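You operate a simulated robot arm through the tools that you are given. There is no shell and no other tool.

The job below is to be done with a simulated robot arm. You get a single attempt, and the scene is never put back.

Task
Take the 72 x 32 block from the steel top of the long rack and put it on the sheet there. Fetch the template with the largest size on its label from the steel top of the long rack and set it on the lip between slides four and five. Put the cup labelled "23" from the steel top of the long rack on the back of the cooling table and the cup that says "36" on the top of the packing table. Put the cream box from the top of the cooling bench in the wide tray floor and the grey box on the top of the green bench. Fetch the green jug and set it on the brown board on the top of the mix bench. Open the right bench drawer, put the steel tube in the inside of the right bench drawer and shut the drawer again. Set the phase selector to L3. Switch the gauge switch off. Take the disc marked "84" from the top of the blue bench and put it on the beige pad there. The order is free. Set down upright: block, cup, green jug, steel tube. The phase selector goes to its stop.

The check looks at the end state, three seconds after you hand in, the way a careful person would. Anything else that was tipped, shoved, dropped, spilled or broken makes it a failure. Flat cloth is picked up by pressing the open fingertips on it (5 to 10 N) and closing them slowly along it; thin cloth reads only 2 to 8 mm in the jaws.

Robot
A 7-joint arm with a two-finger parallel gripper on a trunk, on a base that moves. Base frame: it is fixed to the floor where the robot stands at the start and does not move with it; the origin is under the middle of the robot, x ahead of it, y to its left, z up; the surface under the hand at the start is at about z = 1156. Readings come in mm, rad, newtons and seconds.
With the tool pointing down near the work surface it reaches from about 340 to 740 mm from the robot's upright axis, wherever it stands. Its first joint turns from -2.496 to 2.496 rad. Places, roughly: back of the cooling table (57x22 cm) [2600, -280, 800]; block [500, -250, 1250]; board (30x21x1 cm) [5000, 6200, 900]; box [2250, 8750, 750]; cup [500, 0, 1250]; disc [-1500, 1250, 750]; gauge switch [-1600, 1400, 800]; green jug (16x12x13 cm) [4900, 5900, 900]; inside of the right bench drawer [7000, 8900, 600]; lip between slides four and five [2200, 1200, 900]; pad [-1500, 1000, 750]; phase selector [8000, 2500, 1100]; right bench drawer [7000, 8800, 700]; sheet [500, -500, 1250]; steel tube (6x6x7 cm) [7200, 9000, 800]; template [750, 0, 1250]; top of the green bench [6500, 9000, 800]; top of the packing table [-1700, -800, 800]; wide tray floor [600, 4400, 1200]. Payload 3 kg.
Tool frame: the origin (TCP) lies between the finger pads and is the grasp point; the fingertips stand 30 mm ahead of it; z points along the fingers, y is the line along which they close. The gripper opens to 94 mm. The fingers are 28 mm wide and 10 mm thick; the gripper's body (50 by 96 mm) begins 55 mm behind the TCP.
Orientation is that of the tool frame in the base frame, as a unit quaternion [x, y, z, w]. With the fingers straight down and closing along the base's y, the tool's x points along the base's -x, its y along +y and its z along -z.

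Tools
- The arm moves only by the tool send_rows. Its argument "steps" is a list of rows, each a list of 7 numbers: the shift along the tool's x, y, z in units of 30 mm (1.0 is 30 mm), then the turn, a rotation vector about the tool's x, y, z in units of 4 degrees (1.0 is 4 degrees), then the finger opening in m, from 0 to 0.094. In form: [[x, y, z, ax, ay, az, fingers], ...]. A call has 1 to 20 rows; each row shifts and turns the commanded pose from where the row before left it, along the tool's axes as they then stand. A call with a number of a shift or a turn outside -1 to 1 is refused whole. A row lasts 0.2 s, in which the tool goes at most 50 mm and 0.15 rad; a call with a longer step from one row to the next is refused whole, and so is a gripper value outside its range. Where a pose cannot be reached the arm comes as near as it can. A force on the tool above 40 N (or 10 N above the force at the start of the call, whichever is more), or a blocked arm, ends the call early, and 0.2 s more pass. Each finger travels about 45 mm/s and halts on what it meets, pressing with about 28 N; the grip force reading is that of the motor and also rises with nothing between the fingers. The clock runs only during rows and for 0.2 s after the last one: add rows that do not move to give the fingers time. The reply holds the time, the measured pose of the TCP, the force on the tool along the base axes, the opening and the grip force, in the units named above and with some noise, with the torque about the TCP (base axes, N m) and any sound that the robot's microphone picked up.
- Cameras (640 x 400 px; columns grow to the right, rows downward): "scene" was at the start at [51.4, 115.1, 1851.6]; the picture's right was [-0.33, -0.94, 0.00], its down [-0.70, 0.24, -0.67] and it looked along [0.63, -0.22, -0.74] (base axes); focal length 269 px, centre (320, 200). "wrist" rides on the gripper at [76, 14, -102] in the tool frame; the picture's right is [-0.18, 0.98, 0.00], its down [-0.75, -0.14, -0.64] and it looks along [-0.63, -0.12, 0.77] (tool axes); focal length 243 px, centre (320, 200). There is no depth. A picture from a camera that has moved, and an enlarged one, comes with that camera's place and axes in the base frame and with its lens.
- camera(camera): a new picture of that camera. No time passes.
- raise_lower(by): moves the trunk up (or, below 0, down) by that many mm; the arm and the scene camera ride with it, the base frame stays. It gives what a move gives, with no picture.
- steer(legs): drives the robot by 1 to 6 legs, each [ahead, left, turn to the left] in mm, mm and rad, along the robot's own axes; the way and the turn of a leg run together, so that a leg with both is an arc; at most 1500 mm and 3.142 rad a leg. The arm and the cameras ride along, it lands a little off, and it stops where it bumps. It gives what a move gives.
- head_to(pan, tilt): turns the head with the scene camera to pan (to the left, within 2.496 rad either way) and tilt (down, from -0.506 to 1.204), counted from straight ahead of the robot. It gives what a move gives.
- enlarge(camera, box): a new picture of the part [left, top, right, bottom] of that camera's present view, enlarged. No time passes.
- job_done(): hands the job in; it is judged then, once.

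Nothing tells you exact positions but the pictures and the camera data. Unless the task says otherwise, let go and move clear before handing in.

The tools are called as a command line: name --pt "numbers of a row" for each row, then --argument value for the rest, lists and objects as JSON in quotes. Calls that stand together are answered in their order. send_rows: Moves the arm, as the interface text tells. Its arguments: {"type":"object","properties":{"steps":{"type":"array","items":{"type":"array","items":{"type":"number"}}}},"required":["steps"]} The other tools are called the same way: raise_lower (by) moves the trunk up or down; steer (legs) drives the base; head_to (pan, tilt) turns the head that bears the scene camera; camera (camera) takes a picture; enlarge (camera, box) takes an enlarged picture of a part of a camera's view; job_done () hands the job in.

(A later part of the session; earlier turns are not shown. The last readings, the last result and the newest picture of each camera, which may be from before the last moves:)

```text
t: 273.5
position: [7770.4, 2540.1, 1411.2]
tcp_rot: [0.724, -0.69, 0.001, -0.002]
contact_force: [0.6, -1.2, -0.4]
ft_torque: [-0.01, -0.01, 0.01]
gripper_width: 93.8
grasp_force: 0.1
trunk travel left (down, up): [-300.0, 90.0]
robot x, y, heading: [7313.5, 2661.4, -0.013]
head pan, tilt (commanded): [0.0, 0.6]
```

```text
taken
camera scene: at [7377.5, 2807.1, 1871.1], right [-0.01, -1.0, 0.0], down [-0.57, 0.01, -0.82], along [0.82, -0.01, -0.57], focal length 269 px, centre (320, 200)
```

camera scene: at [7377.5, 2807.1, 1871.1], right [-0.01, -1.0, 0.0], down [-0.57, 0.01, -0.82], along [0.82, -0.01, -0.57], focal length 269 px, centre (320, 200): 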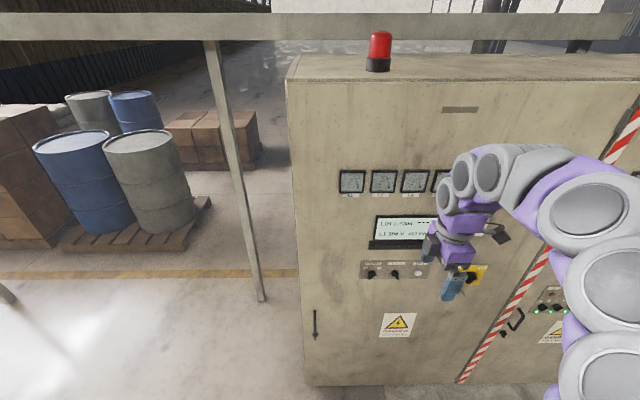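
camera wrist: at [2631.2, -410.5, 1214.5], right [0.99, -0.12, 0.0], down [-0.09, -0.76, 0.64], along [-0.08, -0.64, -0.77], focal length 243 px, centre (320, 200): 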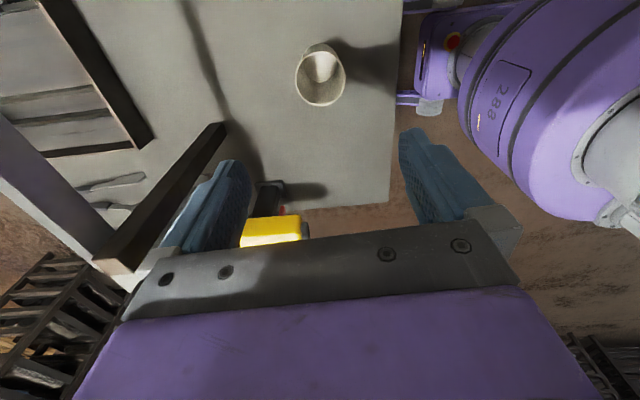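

The selector is at about (8045, 2519, 1083). I'll zoom in to see the knob's present angle and its marks.

enlarge --camera "scene" --box '[355, 255, 435, 290]'

camera --camera "wrist"

```text
8.00 times, centred on (395, 272) of scene
camera zoom: at [7377.5, 2807.1, 1871.1], right [-0.01, -1.0, 0.0], down [-0.57, 0.01, -0.82], along [0.82, -0.01, -0.57], focal length 2150 px, centre (-280, -380)
```

zoom: 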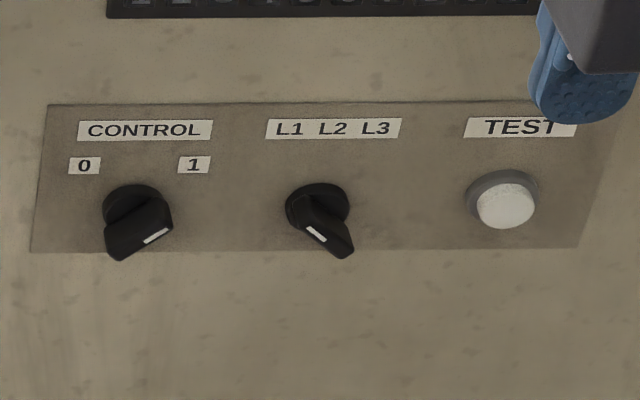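

```text
taken
camera wrist: at [7759.6, 2464.2, 1514.9], right [-0.99, 0.14, 0.0], down [0.1, 0.76, 0.64], along [0.09, 0.64, -0.76], focal length 243 px, centre (320, 200)
```

wrist: 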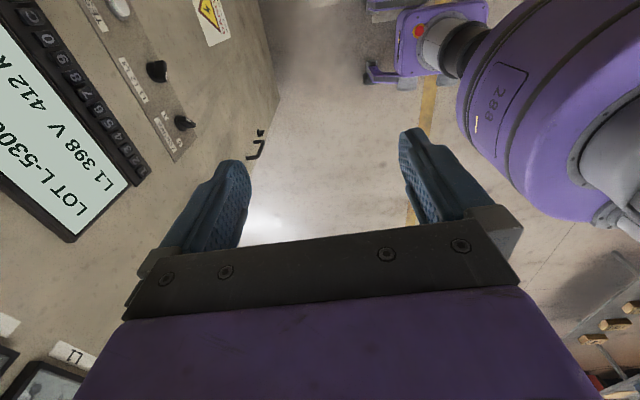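

enlarge --camera "scene" --box '[385, 264, 405, 284]'

enlarge --camera "wrist" --box '[110, 40, 210, 140]'

```text
16.00 times, centred on (395, 274) of scene
camera zoom: at [7377.5, 2807.1, 1871.1], right [-0.01, -1.0, 0.0], down [-0.57, 0.01, -0.82], along [0.82, -0.01, -0.57], focal length 4301 px, centre (-880, -984)
```

zoom: 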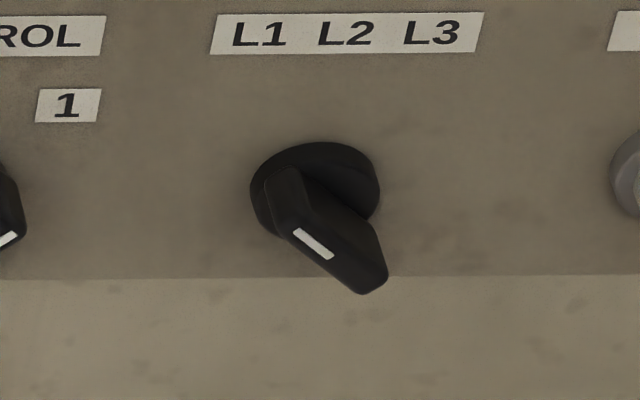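

```text
4.00 times, centred on (160, 90) of wrist
camera zoom: at [7759.6, 2464.2, 1514.9], right [-0.99, 0.14, 0.0], down [0.1, 0.76, 0.64], along [0.09, 0.64, -0.76], focal length 970 px, centre (960, 640)
```

zoom: 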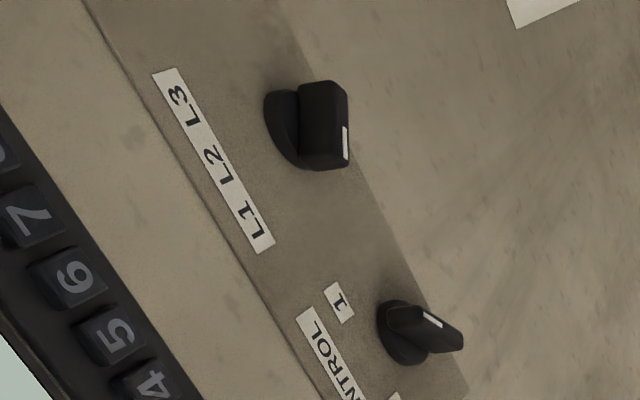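

The blade points to L1 (upper left, about 45-49° from vertical), so it has to turn clockwise about 90° to L3. First I tilt the gripper to point horizontally at the cabinet.

send_rows --pt "0 0 0 1 0 0 0.05" --pt "0 0 0 1 0 0 0.05" --pt "0 0 0 1 0 0 0.05" --pt "0 0 0 1 0 0 0.05" --pt "0 0 0 1 0 0 0.05" --pt "0 0 0 1 0 0 0.05" --pt "0 0 0 1 0 0 0.05" --pt "0 0 0 1 0 0 0.05" --pt "0 0 0 1 0 0 0.05" --pt "0 0 0 1 0 0 0.05"

camera --camera "scene"

```text
t: 275.7
position: [7770.5, 2540.8, 1412.1]
tcp_rot: [0.68, -0.647, 0.237, -0.251]
contact_force: [-0.9, 0.5, 0.1]
ft_torque: [-0.01, 0.01, 0.03]
gripper_width: 50.1
grasp_force: 0.2
trunk travel left (down, up): [-300.0, 90.0]
robot x, y, heading: [7312.9, 2671.3, -0.012]
head pan, tilt (commanded): [0.0, 0.6]
```

```text
taken
camera scene: at [7375.6, 2807.0, 1871.2], right [-0.01, -1.0, 0.0], down [-0.57, 0.01, -0.82], along [0.82, -0.01, -0.57], focal length 269 px, centre (320, 200)
```

scene: 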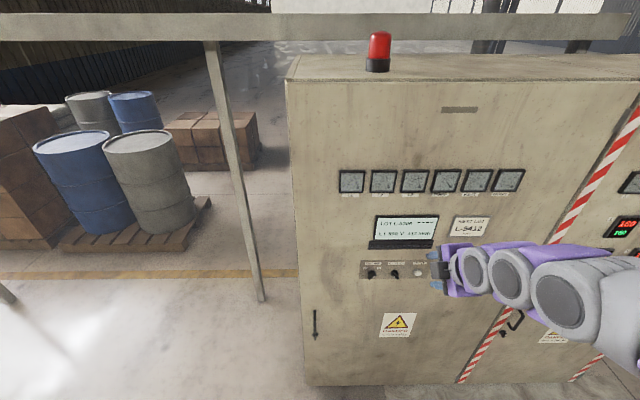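

send_rows --pt "0 0 0 1 0 0 0.05" --pt "0 0 0 1 0 0 0.05" --pt "0 0 0 1 0 0 0.05" --pt "0 0 0 1 0 0 0.05" --pt "0 0 0 1 0 0 0.05" --pt "0 0 0 1 0 0 0.05" --pt "0 0 0 1 0 0 0.05" --pt "0 0 0 1 0 0 0.05" --pt "0 0 0 1 0 0 0.05" --pt "0 0 0 1 0 0 0.05" --pt "0 0 0 1 0 0 0.05" --pt "0 0 0 1 0 0 0.05" --pt "0 0 0 0.5 0 0 0.05"

camera --camera "scene"

camera --camera "wrist"

```text
t: 278.5
position: [7770.6, 2542.1, 1412.0]
tcp_rot: [0.644, -0.614, 0.314, -0.332]
contact_force: [0.8, -0.2, -0.1]
ft_torque: [0.01, -0.03, 0.01]
gripper_width: 49.8
grasp_force: 0.0
out of reach, approached as far as the arm can: row 4, 5, 6, 7, 8, 9, 10, 11, 12
trunk travel left (down, up): [-300.0, 90.0]
robot x, y, heading: [7315.3, 2666.0, -0.016]
head pan, tilt (commanded): [0.0, 0.6]
```

```text
taken
camera scene: at [7376.0, 2807.2, 1871.1], right [-0.01, -1.0, 0.0], down [-0.57, 0.01, -0.82], along [0.82, -0.01, -0.57], focal length 269 px, centre (320, 200)
```

scene: 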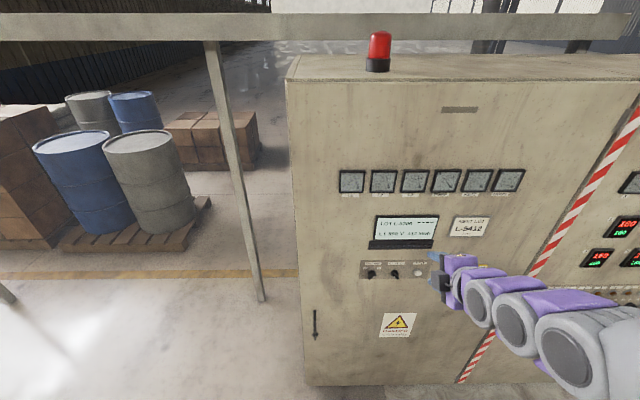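

```text
taken
camera wrist: at [7682.9, 2461.1, 1460.2], right [-0.58, 0.16, -0.8], down [-0.48, 0.73, 0.49], along [0.66, 0.67, -0.35], focal length 243 px, centre (320, 200)
```

wrist: 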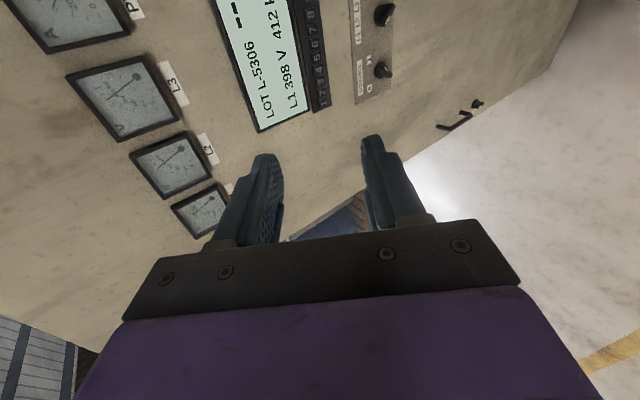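

The tilt is limited because the hand is too close to my body. I'll push forward along the tool axis and see how it settles.

send_rows --pt "0 0 1 0 0 0 0.05" --pt "0 0 1 0 0 0 0.05" --pt "0 0 1 0 0 0 0.05"

```text
t: 279.3
position: [7845.2, 2545.2, 1356.7]
tcp_rot: [0.645, -0.614, 0.313, -0.33]
contact_force: [-0.6, 0.8, 0.1]
ft_torque: [0.02, -0.01, -0.01]
gripper_width: 49.9
grasp_force: 0.0
trunk travel left (down, up): [-300.0, 90.0]
robot x, y, heading: [7314.0, 2667.3, -0.014]
head pan, tilt (commanded): [0.0, 0.6]
```

send_rows --pt "0 0 0.35 1 0 0 0.05" --pt "0 0 0.35 1 0 0 0.05" --pt "0 0 0.35 1 0 0 0.05" --pt "0 0 0.35 1 0 0 0.05" --pt "0 0 0.35 1 0 0 0.05" --pt "0 0 0.35 1 0 0 0.05" --pt "0 0 0.35 1 0 0 0.05" --pt "0 0 0.35 1 0 0 0.05" --pt "0 0 0.35 0.9 0 0 0.05"

camera --camera "scene"

camera --camera "wrist"

```text
t: 281.3
position: [7932.5, 2545.1, 1333.8]
tcp_rot: [-0.512, 0.488, -0.488, 0.512]
contact_force: [-0.3, 0.4, 0.4]
ft_torque: [-0.02, 0.0, 0.01]
gripper_width: 49.7
grasp_force: 0.1
out of reach, approached as far as the arm can: row 4, 5
trunk travel left (down, up): [-300.0, 90.0]
robot x, y, heading: [7315.2, 2666.0, -0.015]
head pan, tilt (commanded): [0.0, 0.6]
```

```text
taken
camera scene: at [7379.5, 2807.6, 1871.0], right [-0.01, -1.0, 0.0], down [-0.57, 0.01, -0.82], along [0.82, -0.01, -0.57], focal length 269 px, centre (320, 200)
```

scene: 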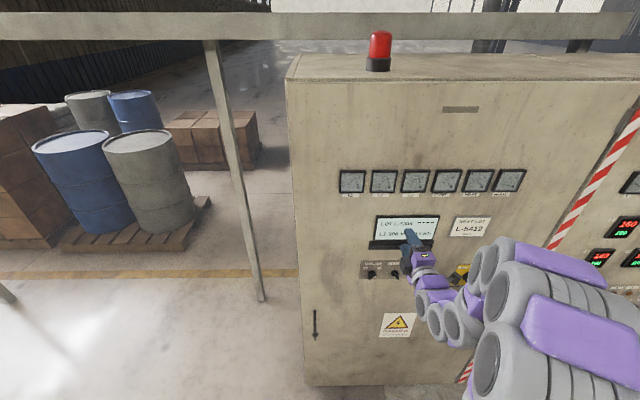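

```text
taken
camera wrist: at [7834.9, 2464.4, 1320.0], right [-0.01, 0.19, -0.98], down [-0.68, 0.72, 0.14], along [0.74, 0.67, 0.12], focal length 243 px, centre (320, 200)
```

wrist: 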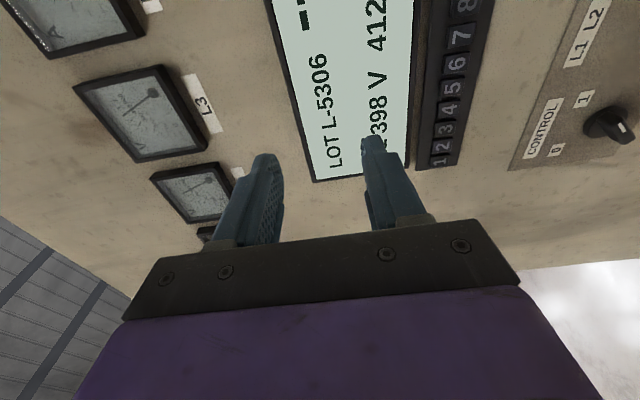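

The gripper is now horizontal, pointing at the cabinet. I lower the trunk so the hand comes to knob height, and roll the gripper 44° to match the blade.

raise_lower --by -250

send_rows --pt "0 0 0 0 0 1 0.05" --pt "0 0 0 0 0 1 0.05" --pt "0 0 0 0 0 1 0.05" --pt "0 0 0 0 0 1 0.05" --pt "0 0 0 0 0 1 0.05" --pt "0 0 0 0 0 1 0.05" --pt "0 0 0 0 0 1 0.05" --pt "0 0 0 0 0 1 0.05" --pt "0 0 0 0 0 1 0.05" --pt "0 0 0 0 0 1 0.05" --pt "0 0 0 0 0 1 0.05"

camera --camera "wrist"

camera --camera "scene"

```text
t: 283.9
position: [7931.5, 2544.5, 1084.8]
tcp_rot: [0.513, -0.488, 0.487, -0.512]
contact_force: [-0.3, 0.3, -0.6]
ft_torque: [-0.01, -0.04, -0.03]
gripper_width: 49.6
grasp_force: 0.1
trunk travel left (down, up): [-50.0, 340.0]
robot x, y, heading: [7312.1, 2668.9, -0.014]
head pan, tilt (commanded): [0.0, 0.6]
```

```text
t: 286.3
position: [7931.7, 2544.4, 1085.3]
tcp_rot: [-0.291, 0.645, -0.26, 0.658]
contact_force: [0.3, 0.0, -0.4]
ft_torque: [0.0, 0.0, 0.02]
gripper_width: 50.2
grasp_force: 0.0
trunk travel left (down, up): [-50.0, 340.0]
robot x, y, heading: [7315.2, 2673.2, -0.015]
head pan, tilt (commanded): [0.0, 0.6]
```

```text
taken
camera wrist: at [7832.2, 2495.3, 1022.0], right [-0.04, 0.82, -0.58], down [-0.66, 0.41, 0.63], along [0.75, 0.41, 0.52], focal length 243 px, centre (320, 200)
```

wrist: 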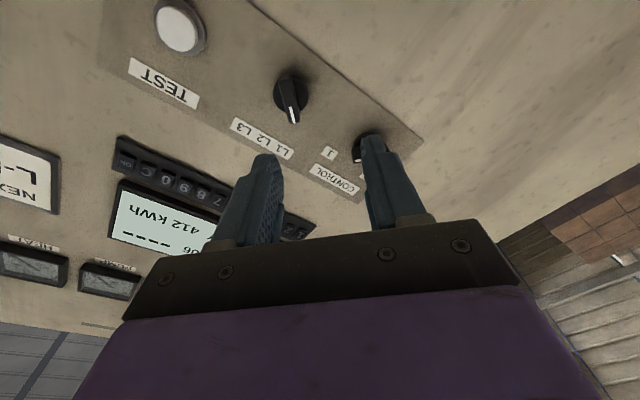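

```text
taken
camera scene: at [7377.6, 2806.9, 1621.1], right [-0.01, -1.0, 0.0], down [-0.57, 0.01, -0.82], along [0.82, -0.01, -0.57], focal length 269 px, centre (320, 200)
```

scene: 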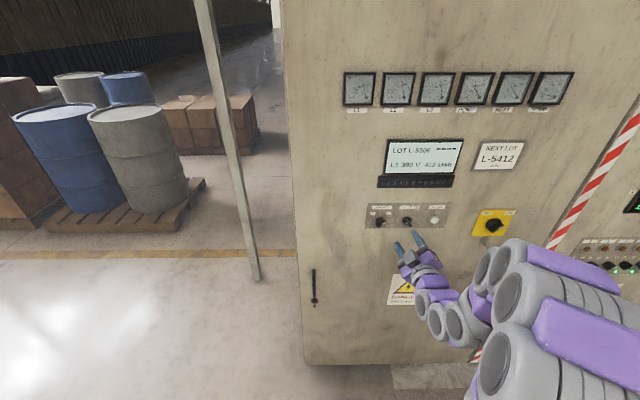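

The wrist view confirms the blade runs along my finger pads. Knob centre ≈ (8043, 2523, 1086). I align laterally and approach partway.

send_rows --pt "0.3 -0.3 0 0 0 0 0.05" --pt "0.283 -0.297 0 0 0 0 0.05" --pt "0 0 0.6 0 0 0 0.05" --pt "0 0 0.5 0 0 0 0.05"

camera --camera "wrist"

enlarge --camera "scene" --box '[350, 180, 470, 280]'

```text
t: 287.3
position: [7965.9, 2521.9, 1084.6]
tcp_rot: [-0.292, 0.645, -0.258, 0.657]
contact_force: [-0.1, 0.3, 0.8]
ft_torque: [-0.03, 0.0, 0.02]
gripper_width: 50.0
grasp_force: 0.2
trunk travel left (down, up): [-50.0, 340.0]
robot x, y, heading: [7314.3, 2665.7, -0.017]
head pan, tilt (commanded): [0.0, 0.6]
```

```text
taken
camera wrist: at [7866.3, 2472.8, 1022.6], right [-0.04, 0.82, -0.58], down [-0.66, 0.41, 0.63], along [0.75, 0.41, 0.52], focal length 243 px, centre (320, 200)
```

wrist: 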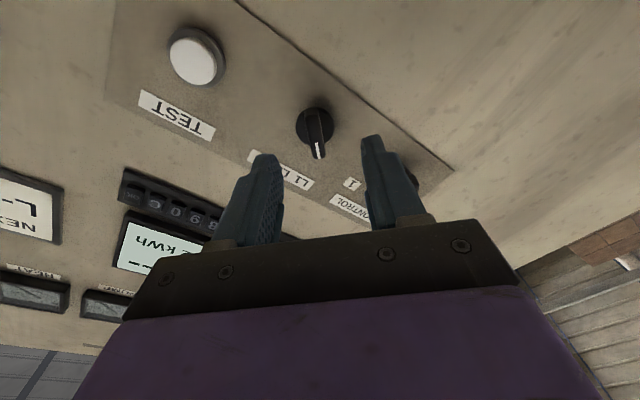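

```text
4.00 times, centred on (410, 230) of scene
camera zoom: at [7378.3, 2807.1, 1621.0], right [-0.01, -1.0, 0.0], down [-0.57, 0.01, -0.82], along [0.82, -0.01, -0.57], focal length 1075 px, centre (-40, 80)
```

zoom: 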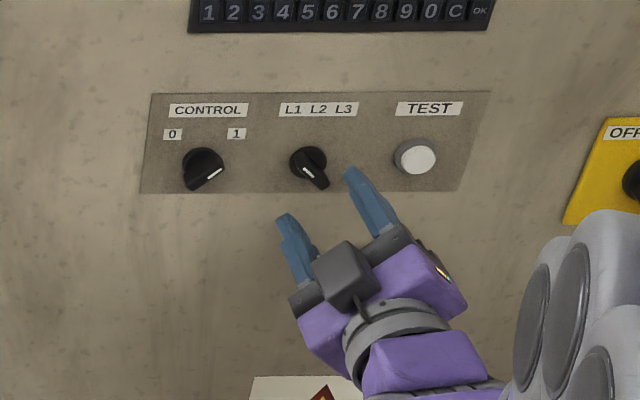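

Well aligned; moving forward to bring the fingers around the blade.

send_rows --pt "0.08 -0.08 0.5 0 0 0 0.05" --pt "0 0 0.4 0 0 0 0.05" --pt "0 0 0.2 0 0 0 0.05" --pt "0 0 0 0 0 0 0.05"

camera --camera "wrist"

enlarge --camera "scene" --box '[370, 190, 450, 250]'

```text
t: 288.3
position: [7998.9, 2520.1, 1084.2]
tcp_rot: [-0.292, 0.645, -0.259, 0.657]
contact_force: [0.4, 0.6, 0.3]
ft_torque: [0.04, -0.04, -0.02]
gripper_width: 49.9
grasp_force: 0.0
trunk travel left (down, up): [-50.0, 340.0]
robot x, y, heading: [7311.3, 2665.6, -0.015]
head pan, tilt (commanded): [0.0, 0.6]
```

```text
taken
camera wrist: at [7899.6, 2470.3, 1022.3], right [-0.04, 0.82, -0.58], down [-0.66, 0.41, 0.63], along [0.75, 0.41, 0.52], focal length 243 px, centre (320, 200)
```

wrist: 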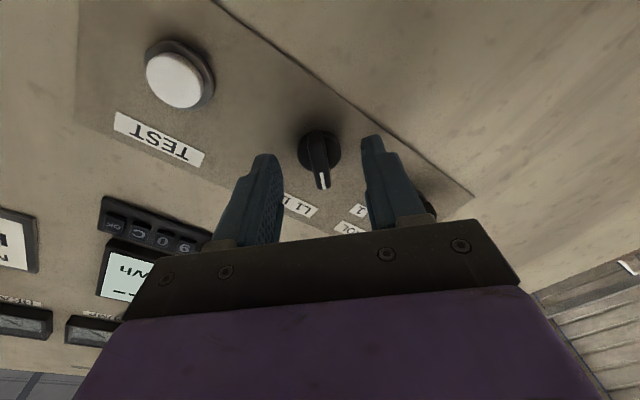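

```text
6.67 times, centred on (410, 220) of scene
camera zoom: at [7378.2, 2806.8, 1621.1], right [-0.01, -1.0, 0.0], down [-0.57, 0.01, -0.82], along [0.82, -0.01, -0.57], focal length 1792 px, centre (-280, 67)
```

zoom: 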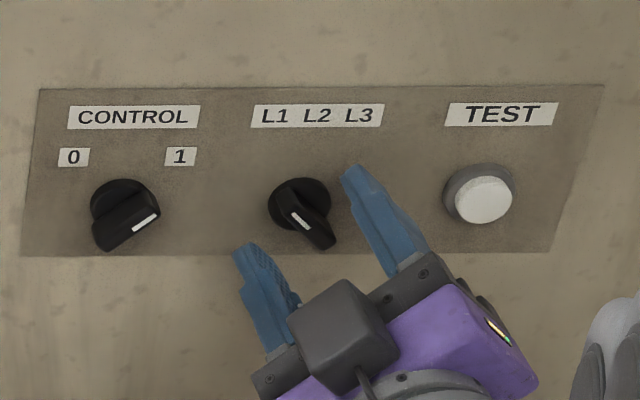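

send_rows --pt "0 0.03 0.15 0 0 0 0.05" --pt "0 0 0.12 0 0 0 0.05" --pt "0 0 0 0 0 0 0.05"

camera --camera "wrist"

```text
t: 289.1
position: [8007.6, 2519.7, 1085.8]
tcp_rot: [-0.292, 0.644, -0.259, 0.658]
contact_force: [-0.1, -0.6, -0.3]
ft_torque: [0.0, 0.07, 0.0]
gripper_width: 49.9
grasp_force: 0.0
trunk travel left (down, up): [-50.0, 340.0]
robot x, y, heading: [7309.0, 2668.7, -0.014]
head pan, tilt (commanded): [0.0, 0.6]
```

```text
taken
camera wrist: at [7907.5, 2471.0, 1022.7], right [-0.04, 0.82, -0.58], down [-0.66, 0.41, 0.63], along [0.75, 0.41, 0.52], focal length 243 px, centre (320, 200)
```

wrist: 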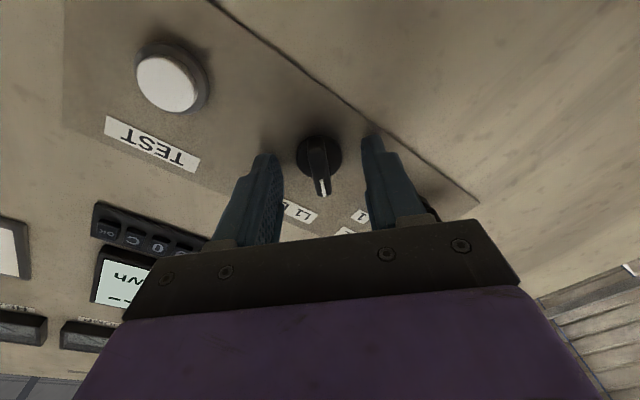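

Closing on the blade.

send_rows --pt "0 0 0 0 0 0 0.03" --pt "0 0 0 0 0 0 0.02" --pt "0 0 0 0 0 0 0.0" --pt "0 0 0 0 0 0 0.0" --pt "0 0 0 0 0 0 0.0"

camera --camera "wrist"

enlarge --camera "scene" --box '[370, 190, 450, 250]'

```text
t: 290.3
position: [8006.9, 2519.5, 1085.2]
tcp_rot: [-0.293, 0.644, -0.258, 0.658]
contact_force: [3.0, -0.7, 4.4]
ft_torque: [0.0, -0.04, -0.23]
gripper_width: 28.8
grasp_force: 45.0
trunk travel left (down, up): [-50.0, 340.0]
robot x, y, heading: [7308.5, 2669.4, -0.015]
head pan, tilt (commanded): [0.0, 0.6]
```

```text
taken
camera wrist: at [7907.4, 2470.7, 1022.7], right [-0.04, 0.82, -0.58], down [-0.66, 0.41, 0.63], along [0.75, 0.41, 0.52], focal length 243 px, centre (320, 200)
```

wrist: 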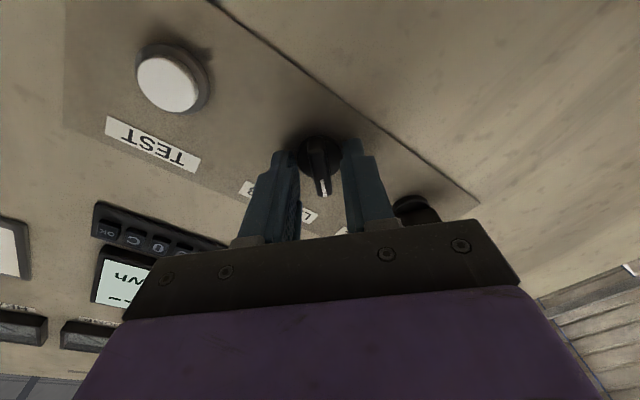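

```text
6.67 times, centred on (410, 220) of scene
camera zoom: at [7378.0, 2806.7, 1621.1], right [-0.01, -1.0, 0.0], down [-0.57, 0.01, -0.82], along [0.82, -0.01, -0.57], focal length 1792 px, centre (-280, 67)
```

zoom: 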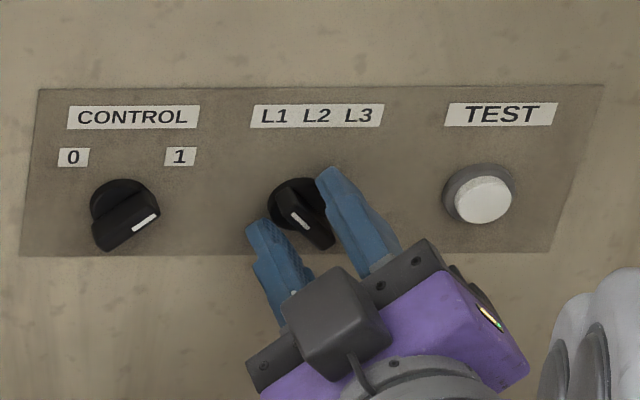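

The tips gripped the round collar (29 mm). I'll open, back off 8 mm and close on the blade itself.

send_rows --pt "0 0 0 0 0 0 0.04" --pt "0 0 0 0 0 0 0.04" --pt "0 0 -0.27 0 0 0 0.04" --pt "0 0 0 0 0 0 0.03" --pt "0 0 0 0 0 0 0.015" --pt "0 0 0 0 0 0 0.0" --pt "0 0 0 0 0 0 0.0" --pt "0 0 0 0 0 0 0.0"

camera --camera "wrist"

enlarge --camera "scene" --box '[370, 190, 450, 250]'

```text
t: 292.1
position: [7999.2, 2519.3, 1084.8]
tcp_rot: [-0.292, 0.645, -0.259, 0.657]
contact_force: [-1.2, -0.6, 1.5]
ft_torque: [0.57, -0.13, -0.48]
gripper_width: 10.0
grasp_force: 43.7
trunk travel left (down, up): [-50.0, 340.0]
robot x, y, heading: [7310.1, 2666.2, -0.011]
head pan, tilt (commanded): [0.0, 0.6]
```

```text
taken
camera wrist: at [7899.2, 2470.5, 1022.4], right [-0.04, 0.82, -0.58], down [-0.66, 0.41, 0.63], along [0.75, 0.41, 0.52], focal length 243 px, centre (320, 200)
```

wrist: 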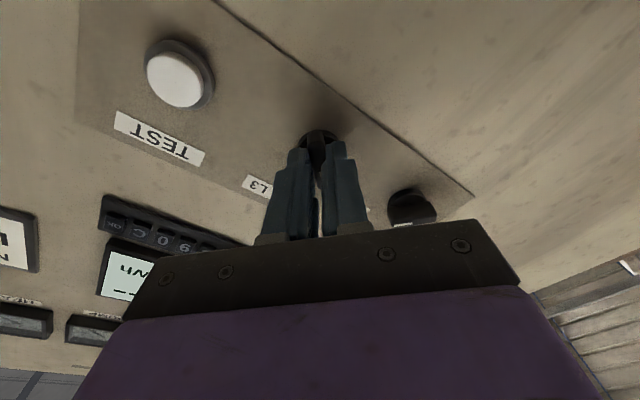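

```text
6.67 times, centred on (410, 220) of scene
camera zoom: at [7377.6, 2806.8, 1621.1], right [-0.01, -1.0, 0.0], down [-0.57, 0.01, -0.82], along [0.82, -0.01, -0.57], focal length 1792 px, centre (-280, 67)
```

zoom: 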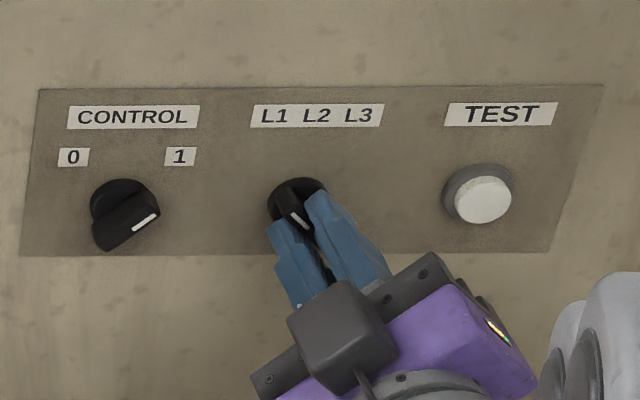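

The blade is gripped (10 mm). Now turning clockwise in stages.

send_rows --pt "0 0 0 0 0 0.5 0.0" --pt "0 0 0 0 0 0.75 0.0" --pt "0 0 0 0 0 0.75 0.0" --pt "0 0 0 0 0 0.75 0.0" --pt "0 0 0 0 0 0.75 0.0" --pt "0 0 0 0 0 0.75 0.0"

enlarge --camera "scene" --box '[370, 190, 450, 250]'

```text
t: 293.5
position: [7999.3, 2519.4, 1084.2]
tcp_rot: [-0.192, 0.681, -0.16, 0.689]
contact_force: [-2.2, -2.1, 0.5]
ft_torque: [-0.01, -1.31, 0.08]
gripper_width: 10.4
grasp_force: 43.8
trunk travel left (down, up): [-50.0, 340.0]
robot x, y, heading: [7314.2, 2665.4, -0.011]
head pan, tilt (commanded): [0.0, 0.6]
```

```text
6.67 times, centred on (410, 220) of scene
camera zoom: at [7377.0, 2805.8, 1621.2], right [-0.01, -1.0, 0.0], down [-0.57, 0.01, -0.82], along [0.82, -0.01, -0.57], focal length 1792 px, centre (-280, 67)
```

zoom: 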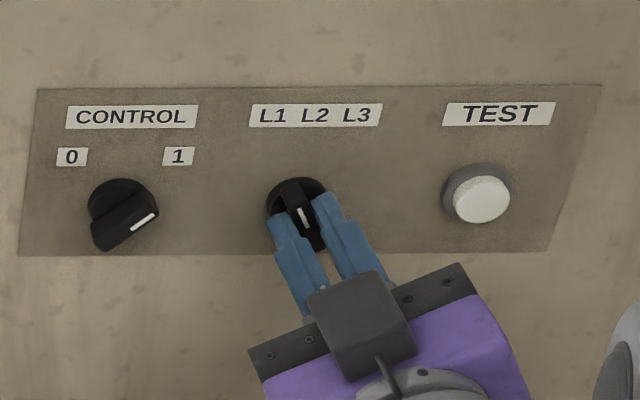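

The knob follows. Continuing.

send_rows --pt "0 0 0 0 0 0.75 0.0" --pt "0 0 0 0 0 0.75 0.0" --pt "0 0 0 0 0 0.75 0.0" --pt "0 0 0 0 0 0.75 0.0" --pt "0 0 0 0 0 0.75 0.0" --pt "0 0 0 0 0 0.75 0.0"

enlarge --camera "scene" --box '[370, 190, 450, 250]'

```text
t: 294.9
position: [7999.2, 2518.9, 1084.1]
tcp_rot: [-0.084, 0.703, -0.049, 0.705]
contact_force: [2.0, -1.6, 2.0]
ft_torque: [0.0, -1.22, -0.3]
gripper_width: 10.2
grasp_force: 43.8
trunk travel left (down, up): [-50.0, 340.0]
robot x, y, heading: [7310.2, 2669.1, -0.007]
head pan, tilt (commanded): [0.0, 0.6]
```

```text
6.67 times, centred on (410, 220) of scene
camera zoom: at [7377.9, 2806.5, 1621.1], right [-0.01, -1.0, 0.0], down [-0.57, 0.01, -0.82], along [0.82, -0.01, -0.57], focal length 1792 px, centre (-280, 67)
```

zoom: 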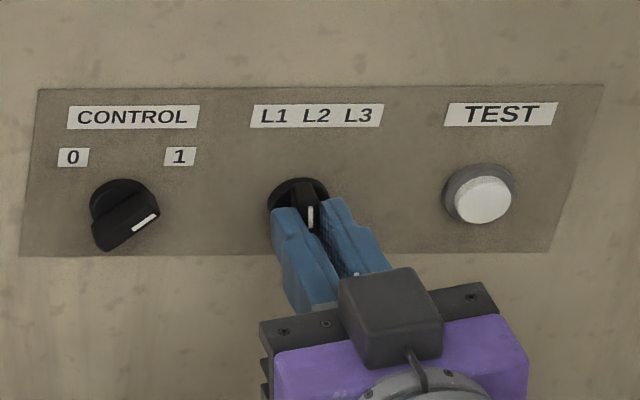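

send_rows --pt "0 0 0 0 0 0.75 0.0" --pt "0 0 0 0 0 0.75 0.0" --pt "0 0 0 0 0 0.75 0.0" --pt "0 0 0 0 0 0.75 0.0" --pt "0 0 0 0 0 0.75 0.0" --pt "0 0 0 0 0 0.75 0.0" --pt "0 0 0 0 0 0.75 0.0" --pt "0 0 0 0 0 0.75 0.0"

enlarge --camera "scene" --box '[370, 190, 450, 250]'

```text
t: 296.7
position: [7998.5, 2518.8, 1083.9]
tcp_rot: [0.065, 0.705, 0.098, 0.7]
contact_force: [-1.9, -0.6, 1.6]
ft_torque: [0.0, -1.07, -0.72]
gripper_width: 10.0
grasp_force: 44.3
trunk travel left (down, up): [-50.0, 340.0]
robot x, y, heading: [7313.4, 2668.4, -0.012]
head pan, tilt (commanded): [0.0, 0.6]
```

```text
6.67 times, centred on (410, 220) of scene
camera zoom: at [7377.1, 2806.3, 1621.2], right [-0.01, -1.0, 0.0], down [-0.57, 0.01, -0.82], along [0.82, -0.01, -0.57], focal length 1792 px, centre (-280, 67)
```

zoom: 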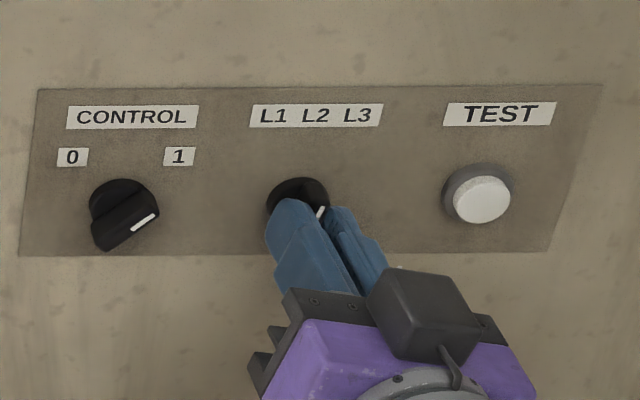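

send_rows --pt "0 0 0 0 0 0.75 0.0" --pt "0 0 0 0 0 0.75 0.0" --pt "0 0 0 0 0 0.75 0.0" --pt "0 0 0 0 0 0.75 0.0" --pt "0 0 0 0 0 0.75 0.0" --pt "0 0 0 0 0 0.75 0.0"

enlarge --camera "scene" --box '[370, 190, 450, 250]'

```text
t: 298.1
position: [7997.8, 2519.9, 1084.7]
tcp_rot: [0.174, 0.686, 0.207, 0.675]
contact_force: [-1.2, -0.6, 3.0]
ft_torque: [-0.01, -0.87, -1.06]
gripper_width: 10.2
grasp_force: 44.3
trunk travel left (down, up): [-50.0, 340.0]
robot x, y, heading: [7314.2, 2664.2, -0.016]
head pan, tilt (commanded): [0.0, 0.6]
```

```text
6.67 times, centred on (410, 220) of scene
camera zoom: at [7376.7, 2806.9, 1621.1], right [-0.01, -1.0, 0.0], down [-0.57, 0.01, -0.82], along [0.82, -0.01, -0.57], focal length 1792 px, centre (-280, 67)
```

zoom: 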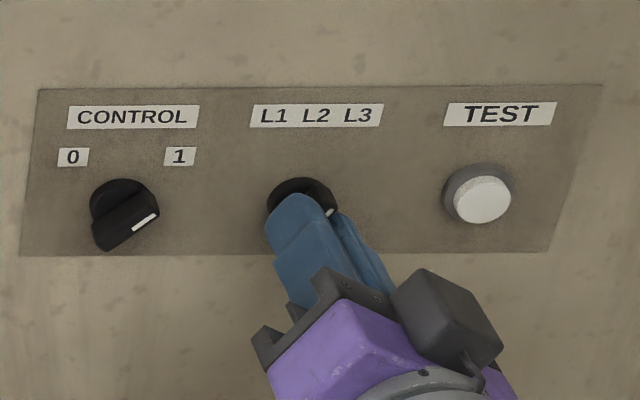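

send_rows --pt "0 0 0 0 0 0.6 0.0" --pt "0 0 0 0 0 0.6 0.0" --pt "0 0 0 0 0 0.6 0.0" --pt "0 0 0 0 0 0.6 0.0"

enlarge --camera "scene" --box '[340, 130, 440, 230]'

```text
t: 299.1
position: [7998.7, 2519.5, 1085.5]
tcp_rot: [0.23, 0.669, 0.262, 0.656]
contact_force: [-6.2, 2.7, 2.4]
ft_torque: [0.07, -0.43, -0.89]
gripper_width: 10.1
grasp_force: 44.2
trunk travel left (down, up): [-50.0, 340.0]
robot x, y, heading: [7311.1, 2666.9, -0.006]
head pan, tilt (commanded): [0.0, 0.6]
```

```text
4.00 times, centred on (390, 180) of scene
camera zoom: at [7375.7, 2807.7, 1621.1], right [-0.01, -1.0, 0.0], down [-0.57, 0.01, -0.82], along [0.82, -0.01, -0.57], focal length 1075 px, centre (40, 280)
```

zoom: 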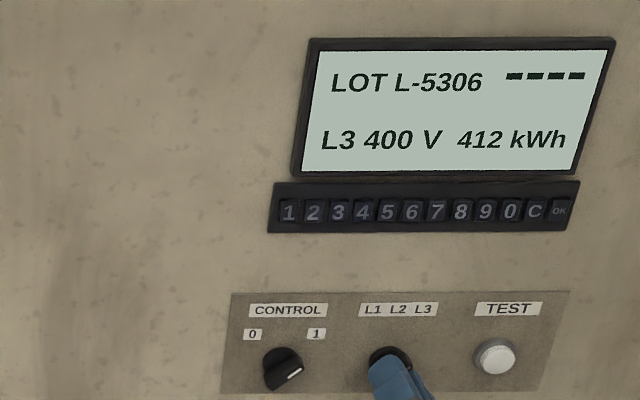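

The display now reads "L3 400 V". I turn a little more to make sure it's at its stop.

send_rows --pt "0 0 0 0 0 0.5 0.0" --pt "0 0 0 0 0 0.5 0.0" --pt "0 0 0 0 0 0 0.0"

enlarge --camera "scene" --box '[370, 190, 450, 250]'

```text
t: 299.9
position: [7999.5, 2521.1, 1083.6]
tcp_rot: [0.253, 0.661, 0.284, 0.647]
contact_force: [-2.9, -0.1, 4.2]
ft_torque: [0.01, -0.3, -0.88]
gripper_width: 10.1
grasp_force: 44.0
trunk travel left (down, up): [-50.0, 340.0]
robot x, y, heading: [7309.2, 2670.0, -0.015]
head pan, tilt (commanded): [0.0, 0.6]
```

```text
6.67 times, centred on (410, 220) of scene
camera zoom: at [7376.6, 2806.5, 1621.2], right [-0.01, -1.0, 0.0], down [-0.57, 0.01, -0.82], along [0.82, -0.01, -0.57], focal length 1792 px, centre (-280, 67)
```

zoom: 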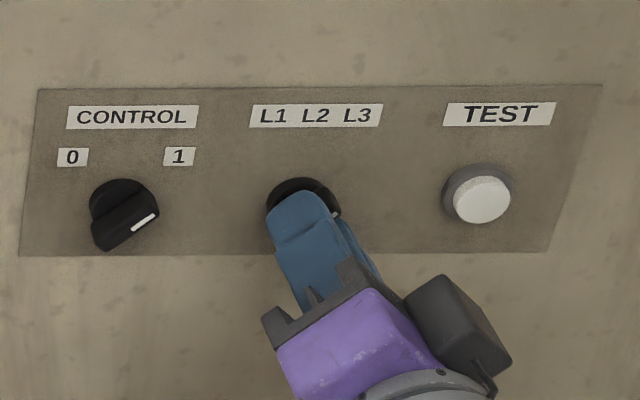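

No stop resistance felt yet (90° turned); I continue carefully.

send_rows --pt "0 0 0 0 0 0.5 0.0" --pt "0 0 0 0 0 0.5 0.0" --pt "0 0 0 0 0 0 0.0"

```text
t: 300.7
position: [7998.4, 2520.4, 1085.0]
tcp_rot: [0.276, 0.651, 0.306, 0.637]
contact_force: [3.7, -2.2, 5.9]
ft_torque: [-1.35, 0.25, -0.36]
gripper_width: 10.8
grasp_force: 44.2
trunk travel left (down, up): [-50.0, 340.0]
robot x, y, heading: [7310.0, 2665.9, -0.016]
head pan, tilt (commanded): [0.0, 0.6]
```

Resistance of 1.35 N·m: the selector is at its stop. I release and back away.

send_rows --pt "0 0 0 0 0 0 0.02" --pt "0 0 0 0 0 0 0.04" --pt "0 0 0 0 0 0 0.05" --pt "0 0 -0.5 0 0 0 0.05" --pt "0 0 -1 0 0 0 0.05" --pt "0 0 -0.8 0 0 0 0.05"

enlarge --camera "scene" --box '[350, 130, 470, 250]'

camera --camera "wrist"

```text
t: 302.1
position: [7927.9, 2517.8, 1084.3]
tcp_rot: [0.276, 0.651, 0.308, 0.636]
contact_force: [-0.4, 0.0, -0.5]
ft_torque: [-0.01, -0.03, -0.01]
gripper_width: 49.7
grasp_force: 0.1
trunk travel left (down, up): [-50.0, 340.0]
robot x, y, heading: [7307.9, 2665.7, -0.013]
head pan, tilt (commanded): [0.0, 0.6]
```

```text
3.33 times, centred on (410, 190) of scene
camera zoom: at [7377.0, 2806.0, 1621.2], right [-0.01, -1.0, 0.0], down [-0.57, 0.01, -0.82], along [0.82, -0.01, -0.57], focal length 896 px, centre (20, 233)
```

zoom: 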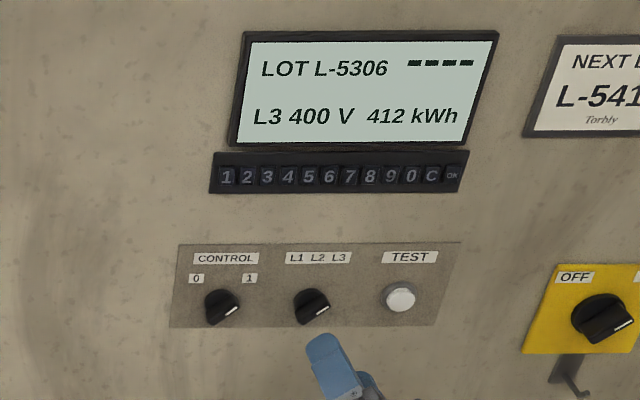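

```text
taken
camera wrist: at [7824.0, 2579.7, 1045.9], right [-0.02, 0.51, 0.86], down [-0.61, -0.69, 0.39], along [0.79, -0.51, 0.33], focal length 243 px, centre (320, 200)
```

wrist: 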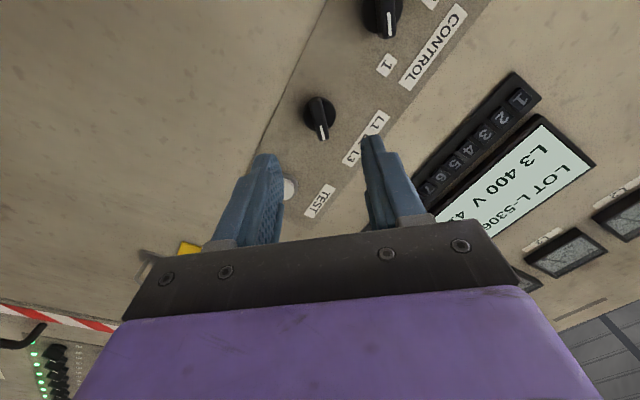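

Selector at L3, confirmed by the display. Now I roll the gripper back and pitch it down again to the normal pose.

send_rows --pt "0 0 -0.3 0 0 -1 0.05" --pt "0 0 -0.3 0 0 -1 0.05" --pt "0 0 0 0 0 -1 0.05" --pt "0 0 0 0 0 -1 0.05" --pt "0 0 0 0 0 -1 0.05" --pt "0 0 0 0 0 -1 0.05" --pt "0 0 0 0 0 -1 0.05" --pt "0 0 0 0 0 -1 0.05" --pt "0 0 0 0 0 -1 0.05" --pt "0 0 0 0 0 -1 0.05" --pt "0 0 0 0 0 -1 0.05" --pt "0 0 0 0 0 -1 0.05" --pt "0 0 0 0 0 -0.15 0.05"

send_rows --pt "0 0 0 0 1 0 0.05" --pt "0 0 0 0 1 0 0.05" --pt "0 0 0 0 1 0 0.05" --pt "0 0 0 0 1 0 0.05" --pt "0 0 0 0 1 0 0.05" --pt "0 0 0 0 1 0 0.05" --pt "0 0 0 0 1 0 0.05" --pt "0 0 0 0 1 0 0.05" --pt "0 0 0 0 1 0 0.05" --pt "0 0 0 0 1 0 0.05" --pt "0 0 0 0 1 0 0.05" --pt "0 0 0 0 1 0 0.05"

camera --camera "scene"

```text
t: 304.9
position: [7912.8, 2515.7, 1084.8]
tcp_rot: [-0.017, 0.708, 0.018, 0.706]
contact_force: [0.4, 0.5, -0.2]
ft_torque: [0.0, -0.02, -0.03]
gripper_width: 50.0
grasp_force: 0.0
trunk travel left (down, up): [-50.0, 340.0]
robot x, y, heading: [7315.0, 2665.8, -0.011]
head pan, tilt (commanded): [0.0, 0.6]
```

```text
t: 307.5
position: [7912.5, 2515.2, 1084.8]
tcp_rot: [-0.022, 0.934, 0.01, 0.356]
contact_force: [-0.8, 0.1, 0.3]
ft_torque: [0.0, 0.03, -0.01]
gripper_width: 50.0
grasp_force: 0.0
trunk travel left (down, up): [-50.0, 340.0]
robot x, y, heading: [7307.9, 2663.6, -0.013]
head pan, tilt (commanded): [0.0, 0.6]
```

```text
taken
camera scene: at [7377.5, 2806.7, 1621.1], right [-0.01, -1.0, 0.0], down [-0.57, 0.01, -0.82], along [0.82, -0.01, -0.57], focal length 269 px, centre (320, 200)
```

scene: 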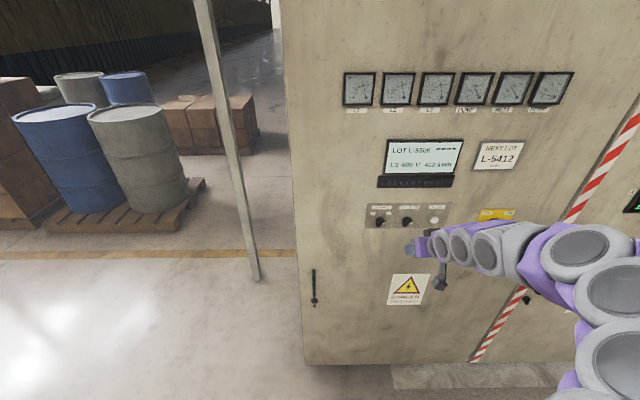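

send_rows --pt "0 0 0 0 1 0 0.05" --pt "0 0 0 0 1 0 0.05" --pt "0 0 0 0 1 0 0.05" --pt "0 0 0 0 1 0 0.05" --pt "0 0 0 0 1 0 0.05" --pt "0 0 0 0 1 0 0.05" --pt "0 0 0 0 1 0 0.05" --pt "0 0 0 0 1 0 0.05" --pt "0 0 0 0 1 0 0.05" --pt "0 0 0 0 1 0 0.05" --pt "0 0 0 0 0.4 0 0.05"

raise_lower --by 250

steer --legs '[[-500, 0, 0], [0, 0, 2.0]]'

head_to --pan 0.0 --tilt 0.35

camera --camera "scene"

```text
t: 309.9
position: [7912.0, 2517.0, 1085.0]
tcp_rot: [-0.024, 1.0, 0.001, 0.001]
contact_force: [-0.8, -0.1, 0.1]
ft_torque: [-0.02, 0.0, -0.01]
gripper_width: 50.0
grasp_force: 0.1
trunk travel left (down, up): [-50.0, 340.0]
robot x, y, heading: [7311.9, 2665.5, -0.013]
head pan, tilt (commanded): [0.0, 0.6]
```

```text
t: 312.5
position: [7913.4, 2516.5, 1332.8]
tcp_rot: [-0.024, 1.0, 0.001, 0.002]
contact_force: [0.7, 0.0, -0.3]
ft_torque: [-0.02, -0.01, -0.03]
gripper_width: 50.2
grasp_force: 0.1
trunk travel left (down, up): [-300.0, 90.0]
robot x, y, heading: [7313.2, 2668.3, -0.016]
head pan, tilt (commanded): [0.0, 0.6]
```

```text
t: 320.3
position: [6682.0, 3281.9, 1333.7]
tcp_rot: [0.86, -0.511, -0.003, -0.001]
contact_force: [0.6, -0.2, -0.4]
ft_torque: [-0.01, -0.01, 0.02]
gripper_width: 50.3
grasp_force: 0.1
trunk travel left (down, up): [-300.0, 90.0]
robot x, y, heading: [6806.3, 2679.2, 2.007]
head pan, tilt (commanded): [0.0, 0.6]
```

```text
t: 321.1
position: [6682.9, 3280.3, 1335.1]
tcp_rot: [0.859, -0.511, -0.004, -0.001]
contact_force: [-0.8, -0.7, -0.8]
ft_torque: [-0.02, 0.02, 0.02]
gripper_width: 50.0
grasp_force: 0.0
trunk travel left (down, up): [-300.0, 90.0]
robot x, y, heading: [6805.0, 2679.2, 2.007]
head pan, tilt (commanded): [0.0, 0.351]
```

```text
taken
camera scene: at [6654.3, 2680.4, 1893.7], right [0.91, 0.42, 0.0], down [0.15, -0.31, -0.94], along [-0.4, 0.85, -0.35], focal length 269 px, centre (320, 200)
```

scene: 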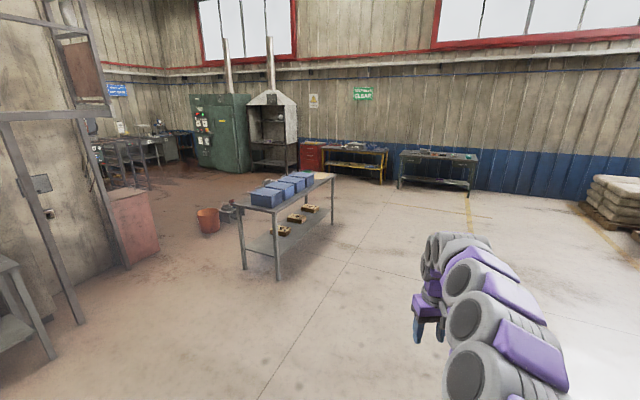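

I see a grey table with blue crates near (4900, 5500), and benches on the far wall. I'll zoom in on them.

enlarge --camera "scene" --box '[190, 160, 350, 290]'

enlarge --camera "scene" --box '[290, 125, 500, 215]'

enlarge --camera "scene" --box '[80, 90, 300, 200]'

```text
3.08 times, centred on (270, 225) of scene
camera zoom: at [6654.3, 2680.4, 1893.7], right [0.91, 0.42, 0.0], down [0.15, -0.31, -0.94], along [-0.4, 0.85, -0.35], focal length 827 px, centre (474, 123)
```

zoom: 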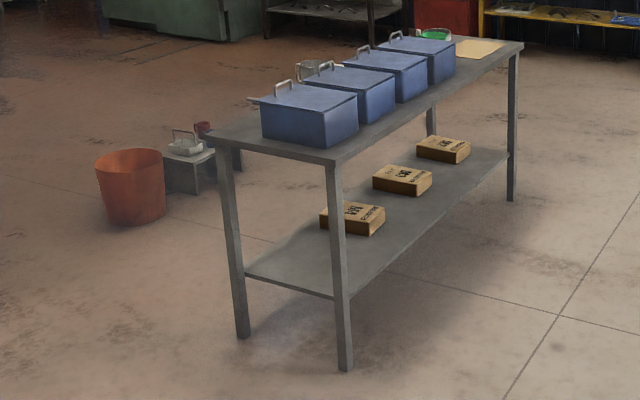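

```text
3.05 times, centred on (395, 170) of scene
camera zoom: at [6654.3, 2680.4, 1893.7], right [0.91, 0.42, 0.0], down [0.15, -0.31, -0.94], along [-0.4, 0.85, -0.35], focal length 819 px, centre (91, 291)
```

zoom: 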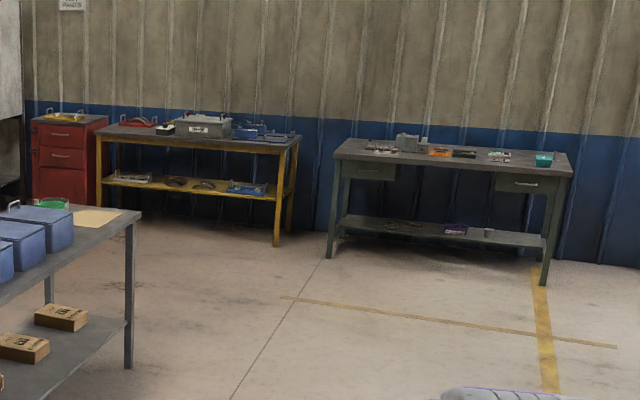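

```text
2.91 times, centred on (190, 145) of scene
camera zoom: at [6654.3, 2680.4, 1893.7], right [0.91, 0.42, 0.0], down [0.15, -0.31, -0.94], along [-0.4, 0.85, -0.35], focal length 782 px, centre (698, 360)
```

zoom: 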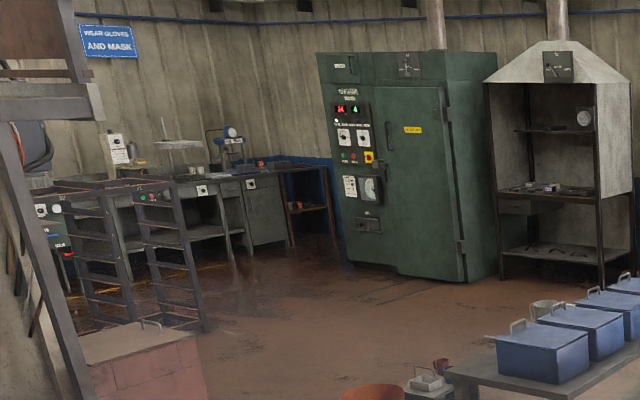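

The mix bench is the table with the blue boxes; the board and the green jug are at its far end, and the green bench with two drawers is on the far wall. I'll drive to the bench's east side, facing it.

steer --legs '[[0, 0, 1.13], [0, -1450, 0], [0, -1450, 0], [0, -450, 0]]'

head_to --pan 0.0 --tilt 0.5

camera --camera "scene"

```text
t: 340.3
position: [6178.6, 6161.2, 1335.4]
tcp_rot: [0.999, 0.043, -0.003, 0.001]
contact_force: [-1.3, 2.1, -0.7]
ft_torque: [-0.02, 0.01, 0.01]
gripper_width: 49.9
grasp_force: 0.1
trunk travel left (down, up): [-300.0, 90.0]
robot x, y, heading: [6781.0, 6032.2, -3.114]
head pan, tilt (commanded): [0.0, 0.351]
```

```text
t: 341.0
position: [6181.2, 6165.2, 1335.7]
tcp_rot: [0.999, 0.043, -0.005, 0.002]
contact_force: [-0.6, -0.1, 0.2]
ft_torque: [-0.04, -0.01, -0.02]
gripper_width: 50.0
grasp_force: 0.0
trunk travel left (down, up): [-300.0, 90.0]
robot x, y, heading: [6780.9, 6036.2, -3.116]
head pan, tilt (commanded): [0.0, 0.499]
```

```text
taken
camera scene: at [6722.3, 5902.4, 1880.6], right [-0.02, 1.0, 0.0], down [0.48, 0.01, -0.88], along [-0.88, -0.02, -0.48], focal length 269 px, centre (320, 200)
```

scene: 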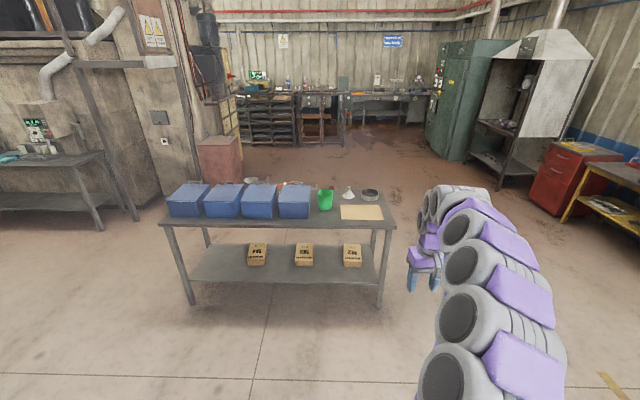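

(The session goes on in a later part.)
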